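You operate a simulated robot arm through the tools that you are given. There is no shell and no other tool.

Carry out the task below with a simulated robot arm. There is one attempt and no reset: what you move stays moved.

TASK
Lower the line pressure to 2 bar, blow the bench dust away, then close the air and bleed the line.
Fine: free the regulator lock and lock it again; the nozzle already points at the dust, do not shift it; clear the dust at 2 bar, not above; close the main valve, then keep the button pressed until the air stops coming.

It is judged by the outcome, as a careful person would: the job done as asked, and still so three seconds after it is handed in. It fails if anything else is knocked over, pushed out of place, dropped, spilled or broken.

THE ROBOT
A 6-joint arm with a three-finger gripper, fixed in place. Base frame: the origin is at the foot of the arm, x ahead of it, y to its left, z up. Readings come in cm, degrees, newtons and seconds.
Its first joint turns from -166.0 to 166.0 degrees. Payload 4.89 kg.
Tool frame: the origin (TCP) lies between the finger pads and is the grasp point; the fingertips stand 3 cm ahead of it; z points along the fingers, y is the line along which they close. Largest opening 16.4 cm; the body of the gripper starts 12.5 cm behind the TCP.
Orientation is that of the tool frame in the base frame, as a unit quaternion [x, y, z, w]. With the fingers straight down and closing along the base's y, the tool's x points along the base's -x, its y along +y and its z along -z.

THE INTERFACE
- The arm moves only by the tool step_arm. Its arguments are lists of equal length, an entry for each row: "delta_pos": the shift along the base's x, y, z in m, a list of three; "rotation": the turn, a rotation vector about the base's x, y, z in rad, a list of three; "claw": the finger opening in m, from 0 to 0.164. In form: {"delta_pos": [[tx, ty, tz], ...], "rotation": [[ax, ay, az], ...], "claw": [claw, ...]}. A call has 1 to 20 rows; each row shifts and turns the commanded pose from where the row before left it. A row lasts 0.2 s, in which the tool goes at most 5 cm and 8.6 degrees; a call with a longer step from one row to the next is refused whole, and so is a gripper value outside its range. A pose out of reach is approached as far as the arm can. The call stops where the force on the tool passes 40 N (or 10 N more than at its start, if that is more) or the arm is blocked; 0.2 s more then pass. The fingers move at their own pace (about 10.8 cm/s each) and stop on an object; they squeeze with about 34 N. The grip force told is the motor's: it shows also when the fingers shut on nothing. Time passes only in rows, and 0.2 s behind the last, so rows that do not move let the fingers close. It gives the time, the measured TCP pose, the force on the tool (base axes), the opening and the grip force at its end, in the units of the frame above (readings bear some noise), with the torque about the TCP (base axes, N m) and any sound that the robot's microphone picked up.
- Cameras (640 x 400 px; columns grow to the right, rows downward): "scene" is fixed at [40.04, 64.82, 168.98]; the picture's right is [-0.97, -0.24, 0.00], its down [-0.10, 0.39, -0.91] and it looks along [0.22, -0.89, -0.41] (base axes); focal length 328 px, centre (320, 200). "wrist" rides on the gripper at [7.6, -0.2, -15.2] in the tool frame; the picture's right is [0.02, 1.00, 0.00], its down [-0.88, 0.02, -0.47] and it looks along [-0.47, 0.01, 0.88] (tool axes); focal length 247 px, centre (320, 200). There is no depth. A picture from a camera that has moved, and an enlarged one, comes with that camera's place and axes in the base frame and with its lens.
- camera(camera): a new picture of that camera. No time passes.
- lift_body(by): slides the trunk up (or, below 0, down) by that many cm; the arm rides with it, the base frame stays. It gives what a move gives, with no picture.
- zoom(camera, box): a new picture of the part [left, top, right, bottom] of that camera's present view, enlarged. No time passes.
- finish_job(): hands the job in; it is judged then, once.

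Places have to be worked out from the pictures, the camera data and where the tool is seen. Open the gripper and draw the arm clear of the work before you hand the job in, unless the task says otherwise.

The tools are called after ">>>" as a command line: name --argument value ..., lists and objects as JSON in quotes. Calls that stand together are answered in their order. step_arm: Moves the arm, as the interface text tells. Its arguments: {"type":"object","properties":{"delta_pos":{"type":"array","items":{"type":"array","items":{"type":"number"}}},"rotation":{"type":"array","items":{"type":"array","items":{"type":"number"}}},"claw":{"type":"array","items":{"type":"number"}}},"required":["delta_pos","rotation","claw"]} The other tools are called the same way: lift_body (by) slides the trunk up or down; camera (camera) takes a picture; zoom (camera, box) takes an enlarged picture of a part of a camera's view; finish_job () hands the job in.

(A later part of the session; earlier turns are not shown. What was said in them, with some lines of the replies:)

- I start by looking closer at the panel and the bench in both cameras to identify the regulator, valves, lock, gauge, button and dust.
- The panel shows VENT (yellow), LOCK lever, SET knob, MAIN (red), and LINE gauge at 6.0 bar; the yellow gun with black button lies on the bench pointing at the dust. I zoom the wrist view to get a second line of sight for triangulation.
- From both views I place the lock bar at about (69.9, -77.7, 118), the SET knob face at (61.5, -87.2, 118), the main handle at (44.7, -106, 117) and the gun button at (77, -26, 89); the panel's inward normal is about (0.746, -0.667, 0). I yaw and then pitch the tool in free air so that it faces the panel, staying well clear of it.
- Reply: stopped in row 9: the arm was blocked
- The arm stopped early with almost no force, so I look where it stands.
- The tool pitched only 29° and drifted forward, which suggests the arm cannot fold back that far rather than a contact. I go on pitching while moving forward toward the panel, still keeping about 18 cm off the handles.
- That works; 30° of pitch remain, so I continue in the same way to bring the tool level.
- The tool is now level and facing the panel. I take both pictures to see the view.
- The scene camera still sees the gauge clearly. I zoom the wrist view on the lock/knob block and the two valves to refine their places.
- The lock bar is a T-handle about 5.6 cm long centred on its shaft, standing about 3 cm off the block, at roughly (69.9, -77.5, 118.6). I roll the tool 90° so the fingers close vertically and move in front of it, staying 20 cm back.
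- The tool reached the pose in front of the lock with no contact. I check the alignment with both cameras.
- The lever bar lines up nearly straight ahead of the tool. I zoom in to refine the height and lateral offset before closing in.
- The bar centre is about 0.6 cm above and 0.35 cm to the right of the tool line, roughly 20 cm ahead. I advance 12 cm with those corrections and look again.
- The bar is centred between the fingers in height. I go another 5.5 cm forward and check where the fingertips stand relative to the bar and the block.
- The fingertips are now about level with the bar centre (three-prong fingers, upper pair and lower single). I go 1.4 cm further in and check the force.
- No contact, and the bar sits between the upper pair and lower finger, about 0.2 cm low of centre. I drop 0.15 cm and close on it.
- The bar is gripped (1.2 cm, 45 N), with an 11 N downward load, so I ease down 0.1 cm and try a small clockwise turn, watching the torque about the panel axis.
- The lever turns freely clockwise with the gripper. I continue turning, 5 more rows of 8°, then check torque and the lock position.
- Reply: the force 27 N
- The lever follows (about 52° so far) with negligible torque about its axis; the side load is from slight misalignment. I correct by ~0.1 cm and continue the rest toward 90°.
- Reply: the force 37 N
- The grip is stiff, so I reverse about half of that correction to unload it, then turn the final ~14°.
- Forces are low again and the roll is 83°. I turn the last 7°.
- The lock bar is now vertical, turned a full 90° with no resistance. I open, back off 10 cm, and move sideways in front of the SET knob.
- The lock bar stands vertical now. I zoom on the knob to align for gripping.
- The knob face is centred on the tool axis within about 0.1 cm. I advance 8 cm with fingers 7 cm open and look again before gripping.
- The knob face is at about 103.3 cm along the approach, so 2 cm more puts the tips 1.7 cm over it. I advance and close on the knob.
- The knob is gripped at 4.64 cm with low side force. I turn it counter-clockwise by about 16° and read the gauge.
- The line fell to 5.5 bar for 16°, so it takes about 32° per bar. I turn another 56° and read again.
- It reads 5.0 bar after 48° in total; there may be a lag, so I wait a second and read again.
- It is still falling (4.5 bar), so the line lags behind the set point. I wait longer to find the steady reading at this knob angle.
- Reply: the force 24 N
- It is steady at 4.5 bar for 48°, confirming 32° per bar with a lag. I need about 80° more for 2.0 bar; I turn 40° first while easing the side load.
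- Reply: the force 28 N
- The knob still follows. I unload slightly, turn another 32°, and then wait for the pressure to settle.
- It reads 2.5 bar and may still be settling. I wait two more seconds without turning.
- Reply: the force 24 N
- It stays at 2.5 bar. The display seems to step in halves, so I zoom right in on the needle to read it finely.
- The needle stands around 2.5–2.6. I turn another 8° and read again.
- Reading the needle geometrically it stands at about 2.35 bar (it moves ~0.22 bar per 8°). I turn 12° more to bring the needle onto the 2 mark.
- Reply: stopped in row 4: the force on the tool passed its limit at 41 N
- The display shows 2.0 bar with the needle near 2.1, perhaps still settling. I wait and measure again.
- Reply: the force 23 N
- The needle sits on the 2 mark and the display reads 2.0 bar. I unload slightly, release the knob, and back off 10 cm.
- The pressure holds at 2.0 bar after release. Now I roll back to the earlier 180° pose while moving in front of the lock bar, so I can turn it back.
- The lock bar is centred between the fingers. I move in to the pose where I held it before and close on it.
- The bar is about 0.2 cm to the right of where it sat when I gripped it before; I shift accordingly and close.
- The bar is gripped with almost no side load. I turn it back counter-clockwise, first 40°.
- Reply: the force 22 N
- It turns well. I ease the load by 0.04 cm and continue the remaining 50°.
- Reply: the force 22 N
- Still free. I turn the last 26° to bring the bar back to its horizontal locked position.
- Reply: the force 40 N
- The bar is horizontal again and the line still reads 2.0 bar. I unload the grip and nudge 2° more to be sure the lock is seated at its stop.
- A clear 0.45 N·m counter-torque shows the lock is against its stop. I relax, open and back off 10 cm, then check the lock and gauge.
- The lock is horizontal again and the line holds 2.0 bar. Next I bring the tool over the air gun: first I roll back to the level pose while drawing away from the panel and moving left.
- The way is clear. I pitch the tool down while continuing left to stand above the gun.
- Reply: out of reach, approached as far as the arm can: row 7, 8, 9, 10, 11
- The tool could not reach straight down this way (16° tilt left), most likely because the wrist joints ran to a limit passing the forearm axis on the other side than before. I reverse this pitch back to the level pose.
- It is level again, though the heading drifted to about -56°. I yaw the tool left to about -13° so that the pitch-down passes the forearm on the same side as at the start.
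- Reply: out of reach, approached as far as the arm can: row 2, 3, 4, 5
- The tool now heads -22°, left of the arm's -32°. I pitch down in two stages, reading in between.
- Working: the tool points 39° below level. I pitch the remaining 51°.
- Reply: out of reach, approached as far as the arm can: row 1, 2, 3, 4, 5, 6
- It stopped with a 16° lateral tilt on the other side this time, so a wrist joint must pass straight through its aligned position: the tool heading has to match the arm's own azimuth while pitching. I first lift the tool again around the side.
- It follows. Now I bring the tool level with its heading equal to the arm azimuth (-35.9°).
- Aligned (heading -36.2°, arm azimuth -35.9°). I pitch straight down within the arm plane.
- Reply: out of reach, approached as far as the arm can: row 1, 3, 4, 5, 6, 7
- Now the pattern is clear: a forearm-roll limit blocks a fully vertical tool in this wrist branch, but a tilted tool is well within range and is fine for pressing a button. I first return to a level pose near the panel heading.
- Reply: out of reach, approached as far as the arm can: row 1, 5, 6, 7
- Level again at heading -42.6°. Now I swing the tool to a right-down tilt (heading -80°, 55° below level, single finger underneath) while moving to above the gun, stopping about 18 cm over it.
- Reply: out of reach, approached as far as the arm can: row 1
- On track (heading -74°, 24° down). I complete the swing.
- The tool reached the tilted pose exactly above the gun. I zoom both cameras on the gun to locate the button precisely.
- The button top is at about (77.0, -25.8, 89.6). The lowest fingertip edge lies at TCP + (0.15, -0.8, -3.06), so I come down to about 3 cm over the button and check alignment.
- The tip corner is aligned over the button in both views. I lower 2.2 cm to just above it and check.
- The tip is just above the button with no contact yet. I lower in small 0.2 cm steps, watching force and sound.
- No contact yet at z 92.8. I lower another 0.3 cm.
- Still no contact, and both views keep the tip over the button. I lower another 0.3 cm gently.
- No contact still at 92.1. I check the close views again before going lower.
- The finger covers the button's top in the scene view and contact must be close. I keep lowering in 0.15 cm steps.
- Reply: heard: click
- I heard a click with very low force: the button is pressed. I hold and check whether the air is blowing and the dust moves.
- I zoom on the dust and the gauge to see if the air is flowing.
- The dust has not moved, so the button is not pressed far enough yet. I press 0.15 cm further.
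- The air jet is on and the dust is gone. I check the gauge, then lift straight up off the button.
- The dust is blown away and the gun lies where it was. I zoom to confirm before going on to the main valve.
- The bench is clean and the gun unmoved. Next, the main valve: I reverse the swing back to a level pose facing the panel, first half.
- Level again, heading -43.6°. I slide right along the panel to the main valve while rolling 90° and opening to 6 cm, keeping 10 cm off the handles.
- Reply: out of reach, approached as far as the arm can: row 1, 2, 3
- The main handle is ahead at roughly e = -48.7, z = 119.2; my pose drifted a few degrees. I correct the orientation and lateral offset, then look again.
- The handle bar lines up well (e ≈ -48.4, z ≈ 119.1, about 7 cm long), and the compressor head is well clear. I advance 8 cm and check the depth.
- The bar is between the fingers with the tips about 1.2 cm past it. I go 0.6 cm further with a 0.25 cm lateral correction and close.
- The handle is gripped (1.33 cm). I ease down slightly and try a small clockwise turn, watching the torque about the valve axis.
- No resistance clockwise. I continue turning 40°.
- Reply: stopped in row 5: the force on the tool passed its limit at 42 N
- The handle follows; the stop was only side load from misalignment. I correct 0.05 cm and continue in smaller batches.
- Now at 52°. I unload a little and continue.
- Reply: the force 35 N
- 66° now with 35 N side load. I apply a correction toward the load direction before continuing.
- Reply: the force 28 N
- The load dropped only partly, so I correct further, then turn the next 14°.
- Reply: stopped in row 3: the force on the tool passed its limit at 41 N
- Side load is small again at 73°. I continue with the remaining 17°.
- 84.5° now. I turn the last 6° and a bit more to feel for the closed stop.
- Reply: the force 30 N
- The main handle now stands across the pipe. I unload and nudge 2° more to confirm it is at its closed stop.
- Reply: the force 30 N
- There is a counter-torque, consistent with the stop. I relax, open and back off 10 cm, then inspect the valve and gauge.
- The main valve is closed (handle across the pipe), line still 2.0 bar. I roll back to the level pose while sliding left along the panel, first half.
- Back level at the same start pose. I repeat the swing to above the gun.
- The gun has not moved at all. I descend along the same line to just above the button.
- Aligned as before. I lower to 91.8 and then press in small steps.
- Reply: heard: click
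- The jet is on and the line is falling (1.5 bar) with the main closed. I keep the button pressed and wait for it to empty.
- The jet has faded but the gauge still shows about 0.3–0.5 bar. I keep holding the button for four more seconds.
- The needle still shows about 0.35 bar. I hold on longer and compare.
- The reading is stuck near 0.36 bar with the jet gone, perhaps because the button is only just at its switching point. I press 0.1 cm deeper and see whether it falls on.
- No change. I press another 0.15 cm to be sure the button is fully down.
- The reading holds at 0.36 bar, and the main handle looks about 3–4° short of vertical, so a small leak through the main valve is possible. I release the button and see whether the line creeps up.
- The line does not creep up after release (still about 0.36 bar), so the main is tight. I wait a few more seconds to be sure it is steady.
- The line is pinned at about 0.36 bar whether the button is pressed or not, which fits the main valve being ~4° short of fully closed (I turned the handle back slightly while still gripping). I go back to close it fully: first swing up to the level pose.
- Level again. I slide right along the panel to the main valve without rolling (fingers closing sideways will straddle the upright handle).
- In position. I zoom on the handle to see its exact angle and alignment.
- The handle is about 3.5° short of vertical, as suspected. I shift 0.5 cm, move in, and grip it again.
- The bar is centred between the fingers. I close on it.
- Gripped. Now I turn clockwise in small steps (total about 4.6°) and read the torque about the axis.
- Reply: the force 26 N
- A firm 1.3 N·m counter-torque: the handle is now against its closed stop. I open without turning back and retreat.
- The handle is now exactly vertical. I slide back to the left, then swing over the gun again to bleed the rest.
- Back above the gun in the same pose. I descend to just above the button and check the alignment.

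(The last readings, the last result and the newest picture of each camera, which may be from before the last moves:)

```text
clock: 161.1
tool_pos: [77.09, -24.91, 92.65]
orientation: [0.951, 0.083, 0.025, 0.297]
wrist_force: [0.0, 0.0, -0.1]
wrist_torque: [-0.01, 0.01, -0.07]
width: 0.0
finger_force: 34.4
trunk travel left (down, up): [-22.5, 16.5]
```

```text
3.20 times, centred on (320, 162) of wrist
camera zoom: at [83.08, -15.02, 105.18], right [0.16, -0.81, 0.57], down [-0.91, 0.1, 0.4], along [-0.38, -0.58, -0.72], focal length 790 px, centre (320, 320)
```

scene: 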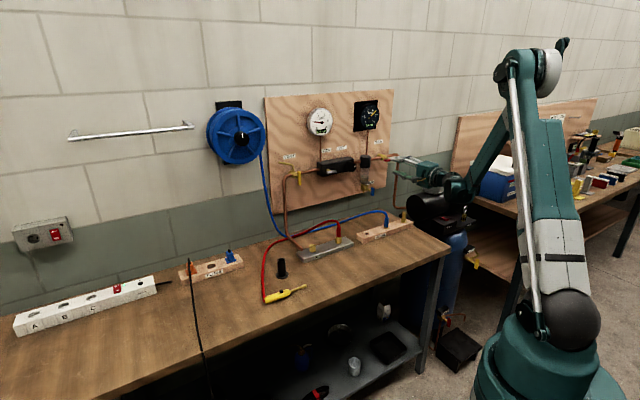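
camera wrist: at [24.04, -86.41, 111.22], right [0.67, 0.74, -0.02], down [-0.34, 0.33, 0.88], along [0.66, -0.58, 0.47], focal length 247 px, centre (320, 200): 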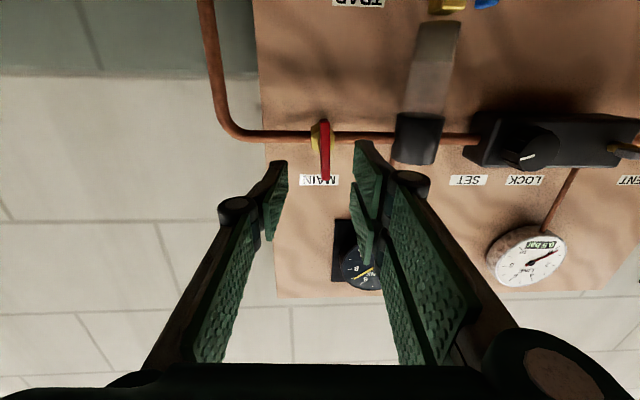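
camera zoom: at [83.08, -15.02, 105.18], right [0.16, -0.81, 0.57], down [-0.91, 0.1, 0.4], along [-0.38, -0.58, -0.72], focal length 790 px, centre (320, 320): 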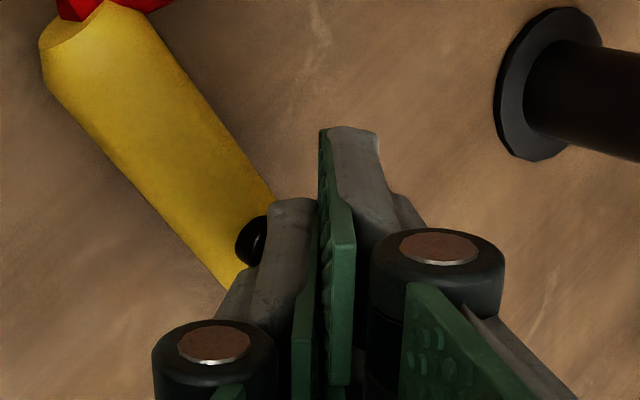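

Alignment is nearly the same as before; I trim by 0.1 cm, lower, and press.

>>> step_arm --delta_pos '[[-0.001, -0.0015, 0], [0, 0, -0.0025], [0, 0, -0.0025], [0, 0, -0.0025], [0, 0, -0.002], [0, 0, 0]]' --rotation '[[0, 0, 0], [0, 0, 0], [0, 0, 0], [0, 0, 0], [0, 0, 0], [0, 0, 0]]' --claw '[0.0, 0.0, 0.0, 0.0, 0.0, 0.0]'

>>> step_arm --delta_pos '[[0, 0, -0.002], [0, 0, 0], [0, 0, 0], [0, 0, 0], [0, 0, 0]]' --rotation '[[0, 0, 0], [0, 0, 0], [0, 0, 0], [0, 0, 0], [0, 0, 0]]' --claw '[0.0, 0.0, 0.0, 0.0, 0.0]'

>>> zoom --camera "scene" --box '[304, 106, 336, 138]'

>>> zoom --camera "scene" --box '[256, 260, 352, 320]'

```text
clock: 162.5
tool_pos: [76.95, -25.17, 91.81]
orientation: [0.951, 0.082, 0.026, 0.297]
wrist_force: [0.1, 0.1, 0.9]
wrist_torque: [0.01, -0.02, 0.04]
width: 0.02
finger_force: 34.0
trunk travel left (down, up): [-22.5, 16.5]
heard: click
```

```text
clock: 163.7
tool_pos: [76.95, -25.16, 91.68]
orientation: [0.951, 0.083, 0.026, 0.297]
wrist_force: [0.9, -0.6, 2.6]
wrist_torque: [0.0, -0.01, -0.01]
width: 0.0
finger_force: 34.4
trunk travel left (down, up): [-22.5, 16.5]
```

```text
12.50 times, centred on (320, 122) of scene
camera zoom: at [40.04, 64.82, 168.98], right [-0.97, -0.24, 0.0], down [-0.1, 0.39, -0.91], along [0.22, -0.89, -0.41], focal length 4093 px, centre (320, 1175)
```

zoom: 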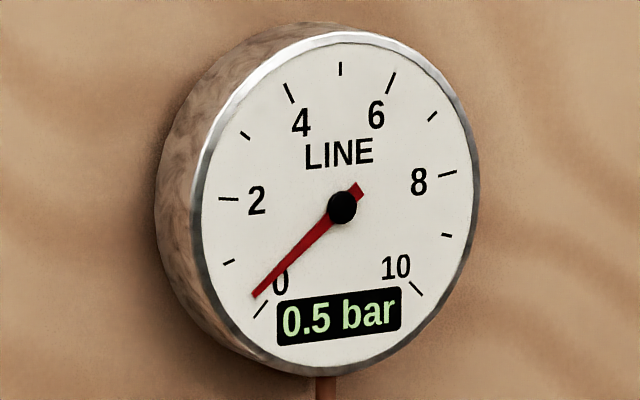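

```text
6.67 times, centred on (304, 290) of scene
camera zoom: at [40.04, 64.82, 168.98], right [-0.97, -0.24, 0.0], down [-0.1, 0.39, -0.91], along [0.22, -0.89, -0.41], focal length 2183 px, centre (427, -400)
```

zoom: 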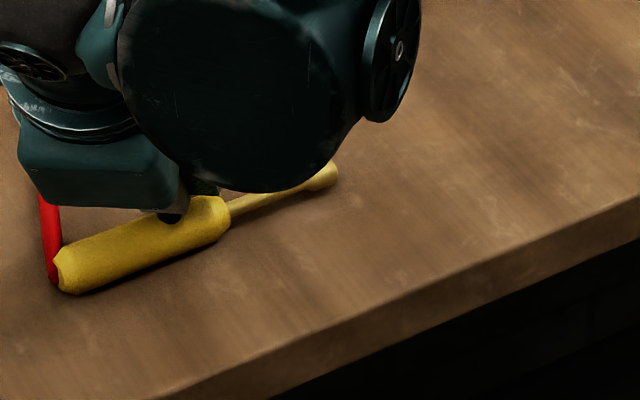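

Still about 0.36 bar with no jet. I hold the button for several seconds to see whether it changes at all.

>>> step_arm --delta_pos '[[0, 0, -0.0005], [0, 0, 0], [0, 0, 0], [0, 0, 0], [0, 0, 0], [0, 0, 0], [0, 0, 0], [0, 0, 0], [0, 0, 0], [0, 0, 0], [0, 0, 0], [0, 0, 0], [0, 0, 0], [0, 0, 0], [0, 0, 0], [0, 0, 0], [0, 0, 0], [0, 0, 0], [0, 0, 0], [0, 0, 0]]' --rotation '[[0, 0, 0], [0, 0, 0], [0, 0, 0], [0, 0, 0], [0, 0, 0], [0, 0, 0], [0, 0, 0], [0, 0, 0], [0, 0, 0], [0, 0, 0], [0, 0, 0], [0, 0, 0], [0, 0, 0], [0, 0, 0], [0, 0, 0], [0, 0, 0], [0, 0, 0], [0, 0, 0], [0, 0, 0], [0, 0, 0]]' --claw '[0.0, 0.0, 0.0, 0.0, 0.0, 0.0, 0.0, 0.0, 0.0, 0.0, 0.0, 0.0, 0.0, 0.0, 0.0, 0.0, 0.0, 0.0, 0.0, 0.0]'

>>> zoom --camera "scene" --box '[304, 106, 336, 138]'

>>> zoom --camera "scene" --box '[264, 275, 312, 305]'

```text
clock: 167.9
tool_pos: [76.83, -25.09, 91.59]
orientation: [0.951, 0.083, 0.026, 0.296]
wrist_force: [-0.3, -0.4, 3.1]
wrist_torque: [0.0, -0.04, -0.03]
width: 0.0
finger_force: 34.5
trunk travel left (down, up): [-22.5, 16.5]
```

```text
12.50 times, centred on (320, 122) of scene
camera zoom: at [40.04, 64.82, 168.98], right [-0.97, -0.24, 0.0], down [-0.1, 0.39, -0.91], along [0.22, -0.89, -0.41], focal length 4093 px, centre (320, 1175)
```

zoom: 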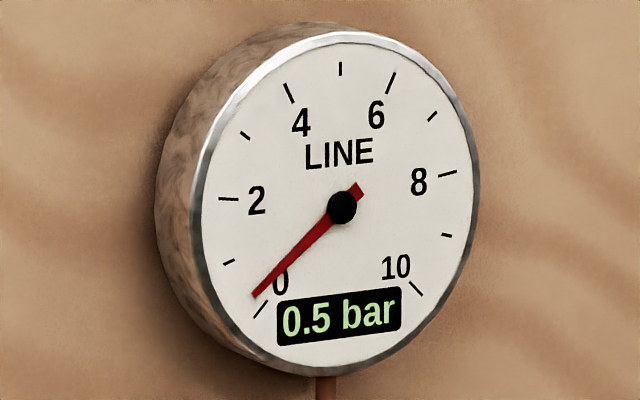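

```text
13.33 times, centred on (288, 290) of scene
camera zoom: at [40.04, 64.82, 168.98], right [-0.97, -0.24, 0.0], down [-0.1, 0.39, -0.91], along [0.22, -0.89, -0.41], focal length 4366 px, centre (747, -1000)
```

zoom: 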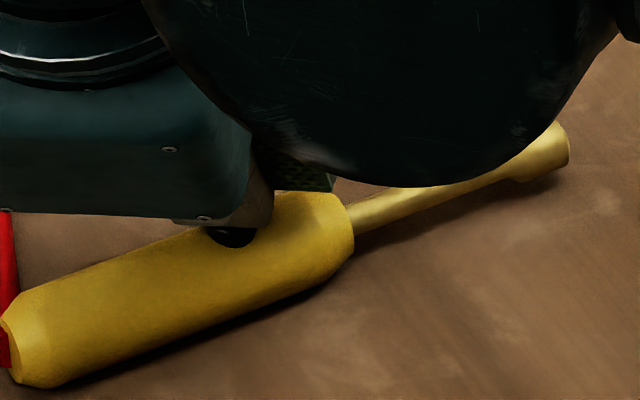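

No change at light pressure. I press a little deeper (to roughly 8–10 N) to make sure the button is fully home, and read the gauge again.

>>> step_arm --delta_pos '[[0, 0, -0.001], [0, 0, -0.001], [0, 0, -0.0005], [0, 0, 0], [0, 0, 0], [0, 0, 0], [0, 0, 0], [0, 0, 0]]' --rotation '[[0, 0, 0], [0, 0, 0], [0, 0, 0], [0, 0, 0], [0, 0, 0], [0, 0, 0], [0, 0, 0], [0, 0, 0]]' --claw '[0.0, 0.0, 0.0, 0.0, 0.0, 0.0, 0.0, 0.0]'

>>> zoom --camera "scene" --box '[304, 106, 336, 138]'

>>> zoom --camera "scene" --box '[256, 260, 352, 320]'

```text
clock: 169.7
tool_pos: [76.95, -25.22, 91.4]
orientation: [0.951, 0.083, 0.026, 0.297]
wrist_force: [-0.2, -1.0, 9.8]
wrist_torque: [-0.09, 0.03, -0.01]
width: 0.0
finger_force: 34.4
trunk travel left (down, up): [-22.5, 16.5]
```

```text
12.50 times, centred on (320, 122) of scene
camera zoom: at [40.04, 64.82, 168.98], right [-0.97, -0.24, 0.0], down [-0.1, 0.39, -0.91], along [0.22, -0.89, -0.41], focal length 4093 px, centre (320, 1175)
```

zoom: 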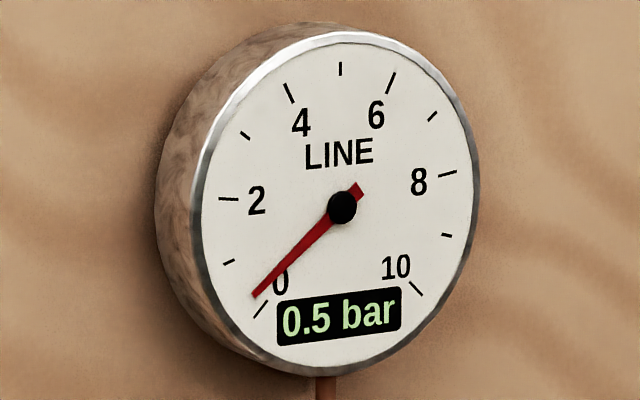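

```text
6.67 times, centred on (304, 290) of scene
camera zoom: at [40.04, 64.82, 168.98], right [-0.97, -0.24, 0.0], down [-0.1, 0.39, -0.91], along [0.22, -0.89, -0.41], focal length 2183 px, centre (427, -400)
```

zoom: 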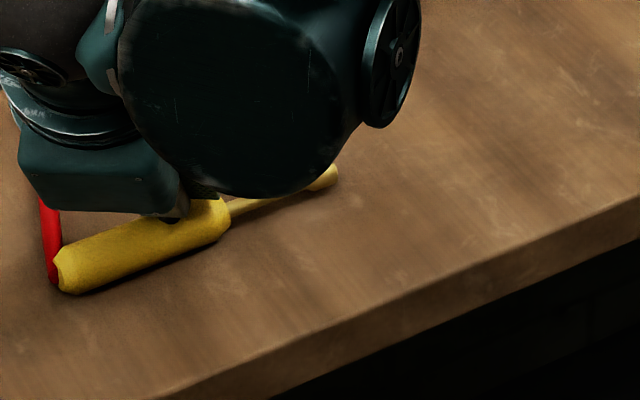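

The reading stays put even with the button fully home, pressed or released, and no air comes out any more: the line has stopped blowing. I release the button straight up, raise the arm clear and open the gripper.

>>> step_arm --delta_pos '[[0, 0, 0.003], [0, 0, 0.005], [0, 0, 0.01], [0, 0, 0.02], [0, 0, 0.02], [0, 0, 0.02], [0, 0, 0.02], [0, 0, 0.02], [0, 0, 0.02], [0, 0, 0.02], [0, 0, 0.02], [0, 0, 0.02], [0, 0, 0.02], [0, 0, 0]]' --rotation '[[0, 0, 0], [0, 0, 0], [0, 0, 0], [0, 0, 0], [0, 0, 0], [0, 0, 0], [0, 0, 0], [0, 0, 0], [0, 0, 0], [0, 0, 0], [0, 0, 0], [0, 0, 0], [0, 0, 0], [0, 0, 0]]' --claw '[0.0, 0.0, 0.0, 0.0, 0.0, 0.0, 0.0, 0.0, 0.0, 0.0, 0.03, 0.06, 0.08, 0.08]'

>>> camera --camera "scene"

>>> zoom --camera "scene" --box '[270, 90, 430, 190]'

>>> zoom --camera "scene" --box '[250, 260, 346, 320]'

```text
clock: 172.7
tool_pos: [76.95, -25.24, 113.14]
orientation: [0.951, 0.083, 0.026, 0.296]
wrist_force: [-0.3, -1.1, 0.5]
wrist_torque: [-0.01, -0.02, 0.04]
width: 7.97
finger_force: 0.0
trunk travel left (down, up): [-22.5, 16.5]
```

```text
taken
```

scene: 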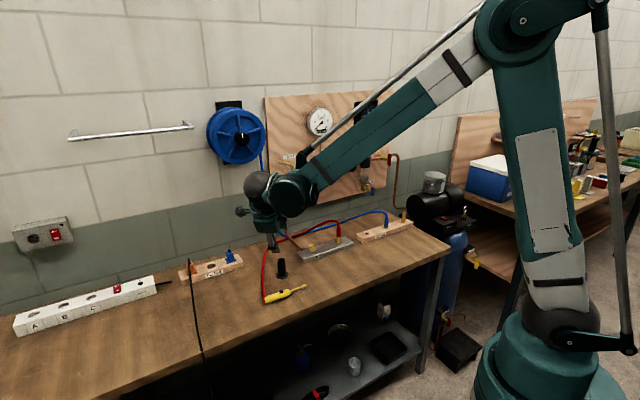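

```text
4.00 times, centred on (350, 140) of scene
camera zoom: at [40.04, 64.82, 168.98], right [-0.97, -0.24, 0.0], down [-0.1, 0.39, -0.91], along [0.22, -0.89, -0.41], focal length 1310 px, centre (200, 440)
```

zoom: 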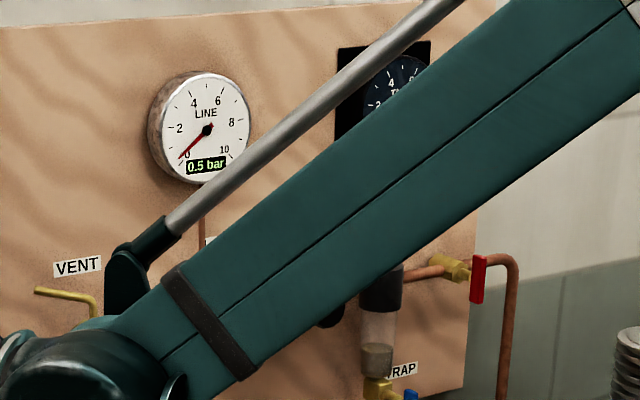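

```text
6.67 times, centred on (298, 290) of scene
camera zoom: at [40.04, 64.82, 168.98], right [-0.97, -0.24, 0.0], down [-0.1, 0.39, -0.91], along [0.22, -0.89, -0.41], focal length 2183 px, centre (467, -400)
```

zoom: 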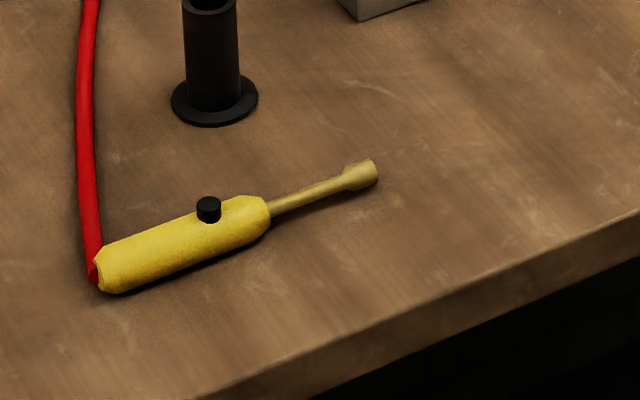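

Everything is in place: gun unmoved, main handle vertical, no air coming. I draw the arm back and up, clear of the bench, with the gripper open, then take a last look at the panel.

>>> step_arm --delta_pos '[[-0.005, 0.005, 0.02], [-0.005, 0.005, 0.02], [-0.01, 0.01, 0.02], [-0.01, 0.01, 0.02], [-0.01, 0.01, 0.02], [-0.01, 0.01, 0.02], [-0.01, 0.01, 0.01], [-0.01, 0.01, 0.01], [0, 0, 0]]' --rotation '[[0, 0, 0], [0, 0, 0], [0, 0, 0], [0, 0, 0], [0, 0, 0], [0, 0, 0], [0, 0, 0], [0, 0, 0], [0, 0, 0]]' --claw '[0.08, 0.08, 0.08, 0.08, 0.08, 0.08, 0.08, 0.08, 0.08]'

>>> camera --camera "scene"

>>> camera --camera "wrist"

>>> zoom --camera "scene" --box '[304, 106, 336, 138]'

```text
clock: 174.7
tool_pos: [69.92, -18.11, 127.09]
orientation: [0.95, 0.083, 0.025, 0.298]
wrist_force: [0.6, -0.8, 0.2]
wrist_torque: [-0.01, -0.01, 0.0]
width: 7.99
finger_force: 0.0
trunk travel left (down, up): [-22.5, 16.5]
```

```text
taken
```

scene: 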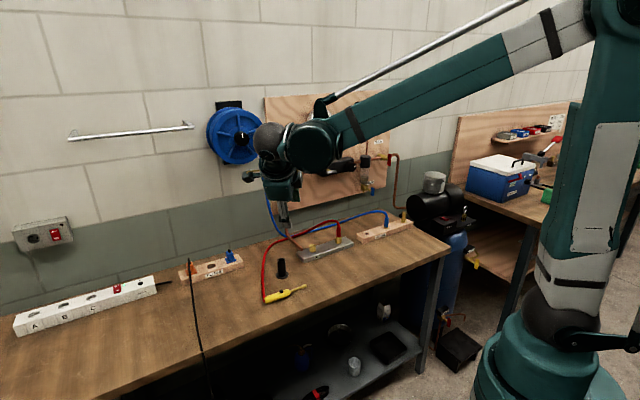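

```text
taken
camera wrist: at [75.98, -8.2, 139.65], right [0.16, -0.81, 0.57], down [-0.91, 0.1, 0.4], along [-0.38, -0.59, -0.72], focal length 247 px, centre (320, 200)
```

wrist: 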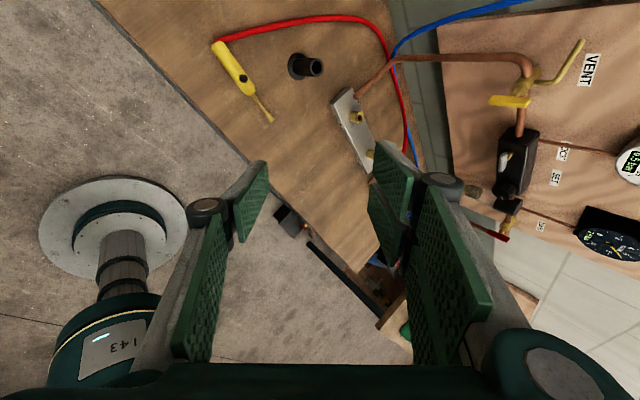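

```text
12.50 times, centred on (320, 122) of scene
camera zoom: at [40.04, 64.82, 168.98], right [-0.97, -0.24, 0.0], down [-0.1, 0.39, -0.91], along [0.22, -0.89, -0.41], focal length 4093 px, centre (320, 1175)
```

zoom: 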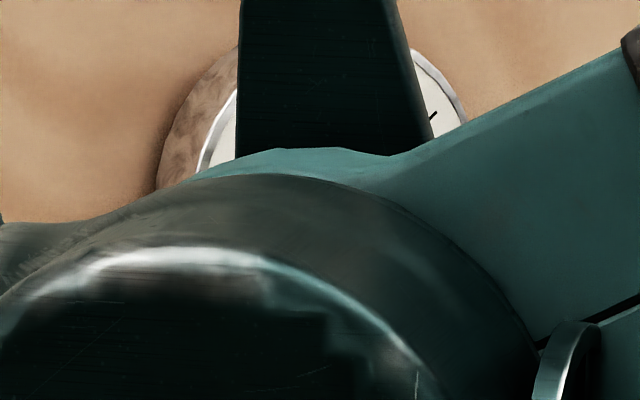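

The arm is clear and the gripper open. I take one last zoom of the panel from the wrist camera to confirm lock, main and gauge.

>>> zoom --camera "wrist" --box '[460, 90, 640, 270]'

```text
2.22 times, centred on (550, 180) of wrist
camera zoom: at [75.98, -8.2, 139.65], right [0.16, -0.81, 0.57], down [-0.91, 0.1, 0.4], along [-0.38, -0.59, -0.72], focal length 549 px, centre (-191, 244)
```

zoom: 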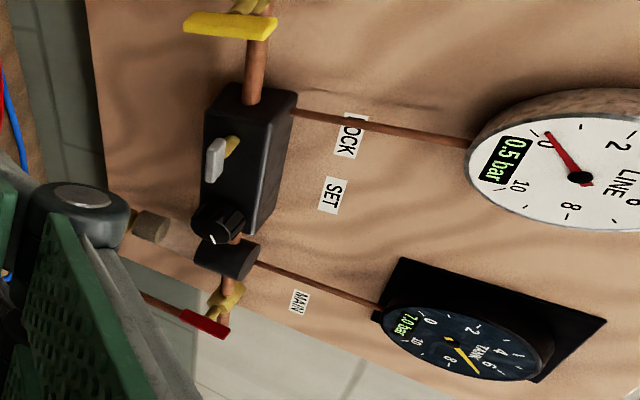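

The lock bar is back along its block and the main handle stands across the pipe. The dust is gone, the gun is untouched, and no more air comes from the nozzle. The LINE gauge still shows a small residue: it displays 0.5 bar, with the needle near 0.36. It did not fall further with the button held. I hand the job in.

>>> finish_job

```text
The job is handed in.
```

The job is handed in. One thing to know: the line gauge did not go all the way to zero. It stopped at a needle reading of about 0.36 bar (the display shows 0.5).

- **Pressure:** I freed the regulator lock and turned the line down from 6.0 to 2.0 bar. I then locked it again, and it sits firmly against its stop.
- **Dust:** the bench is clear. I blew it at 2.0 bar, and the gun and nozzle are where they were.
- **Main valve:** it is closed and against its stop. On my first try the handle was about 3–4° short of fully closed. I only found that after bleeding, so I went back, closed it fully and pressed the button again.
- **Bleed:** I held the button until the jet stopped. The gauge then stayed at about 0.36 bar whether the button was held or released, including with the main fully closed. I did not use the vent valve to clear the rest, since you asked for it to be bled with the button.

The arm is clear of the bench with the gripper open, and I saw nothing else moved or knocked over.
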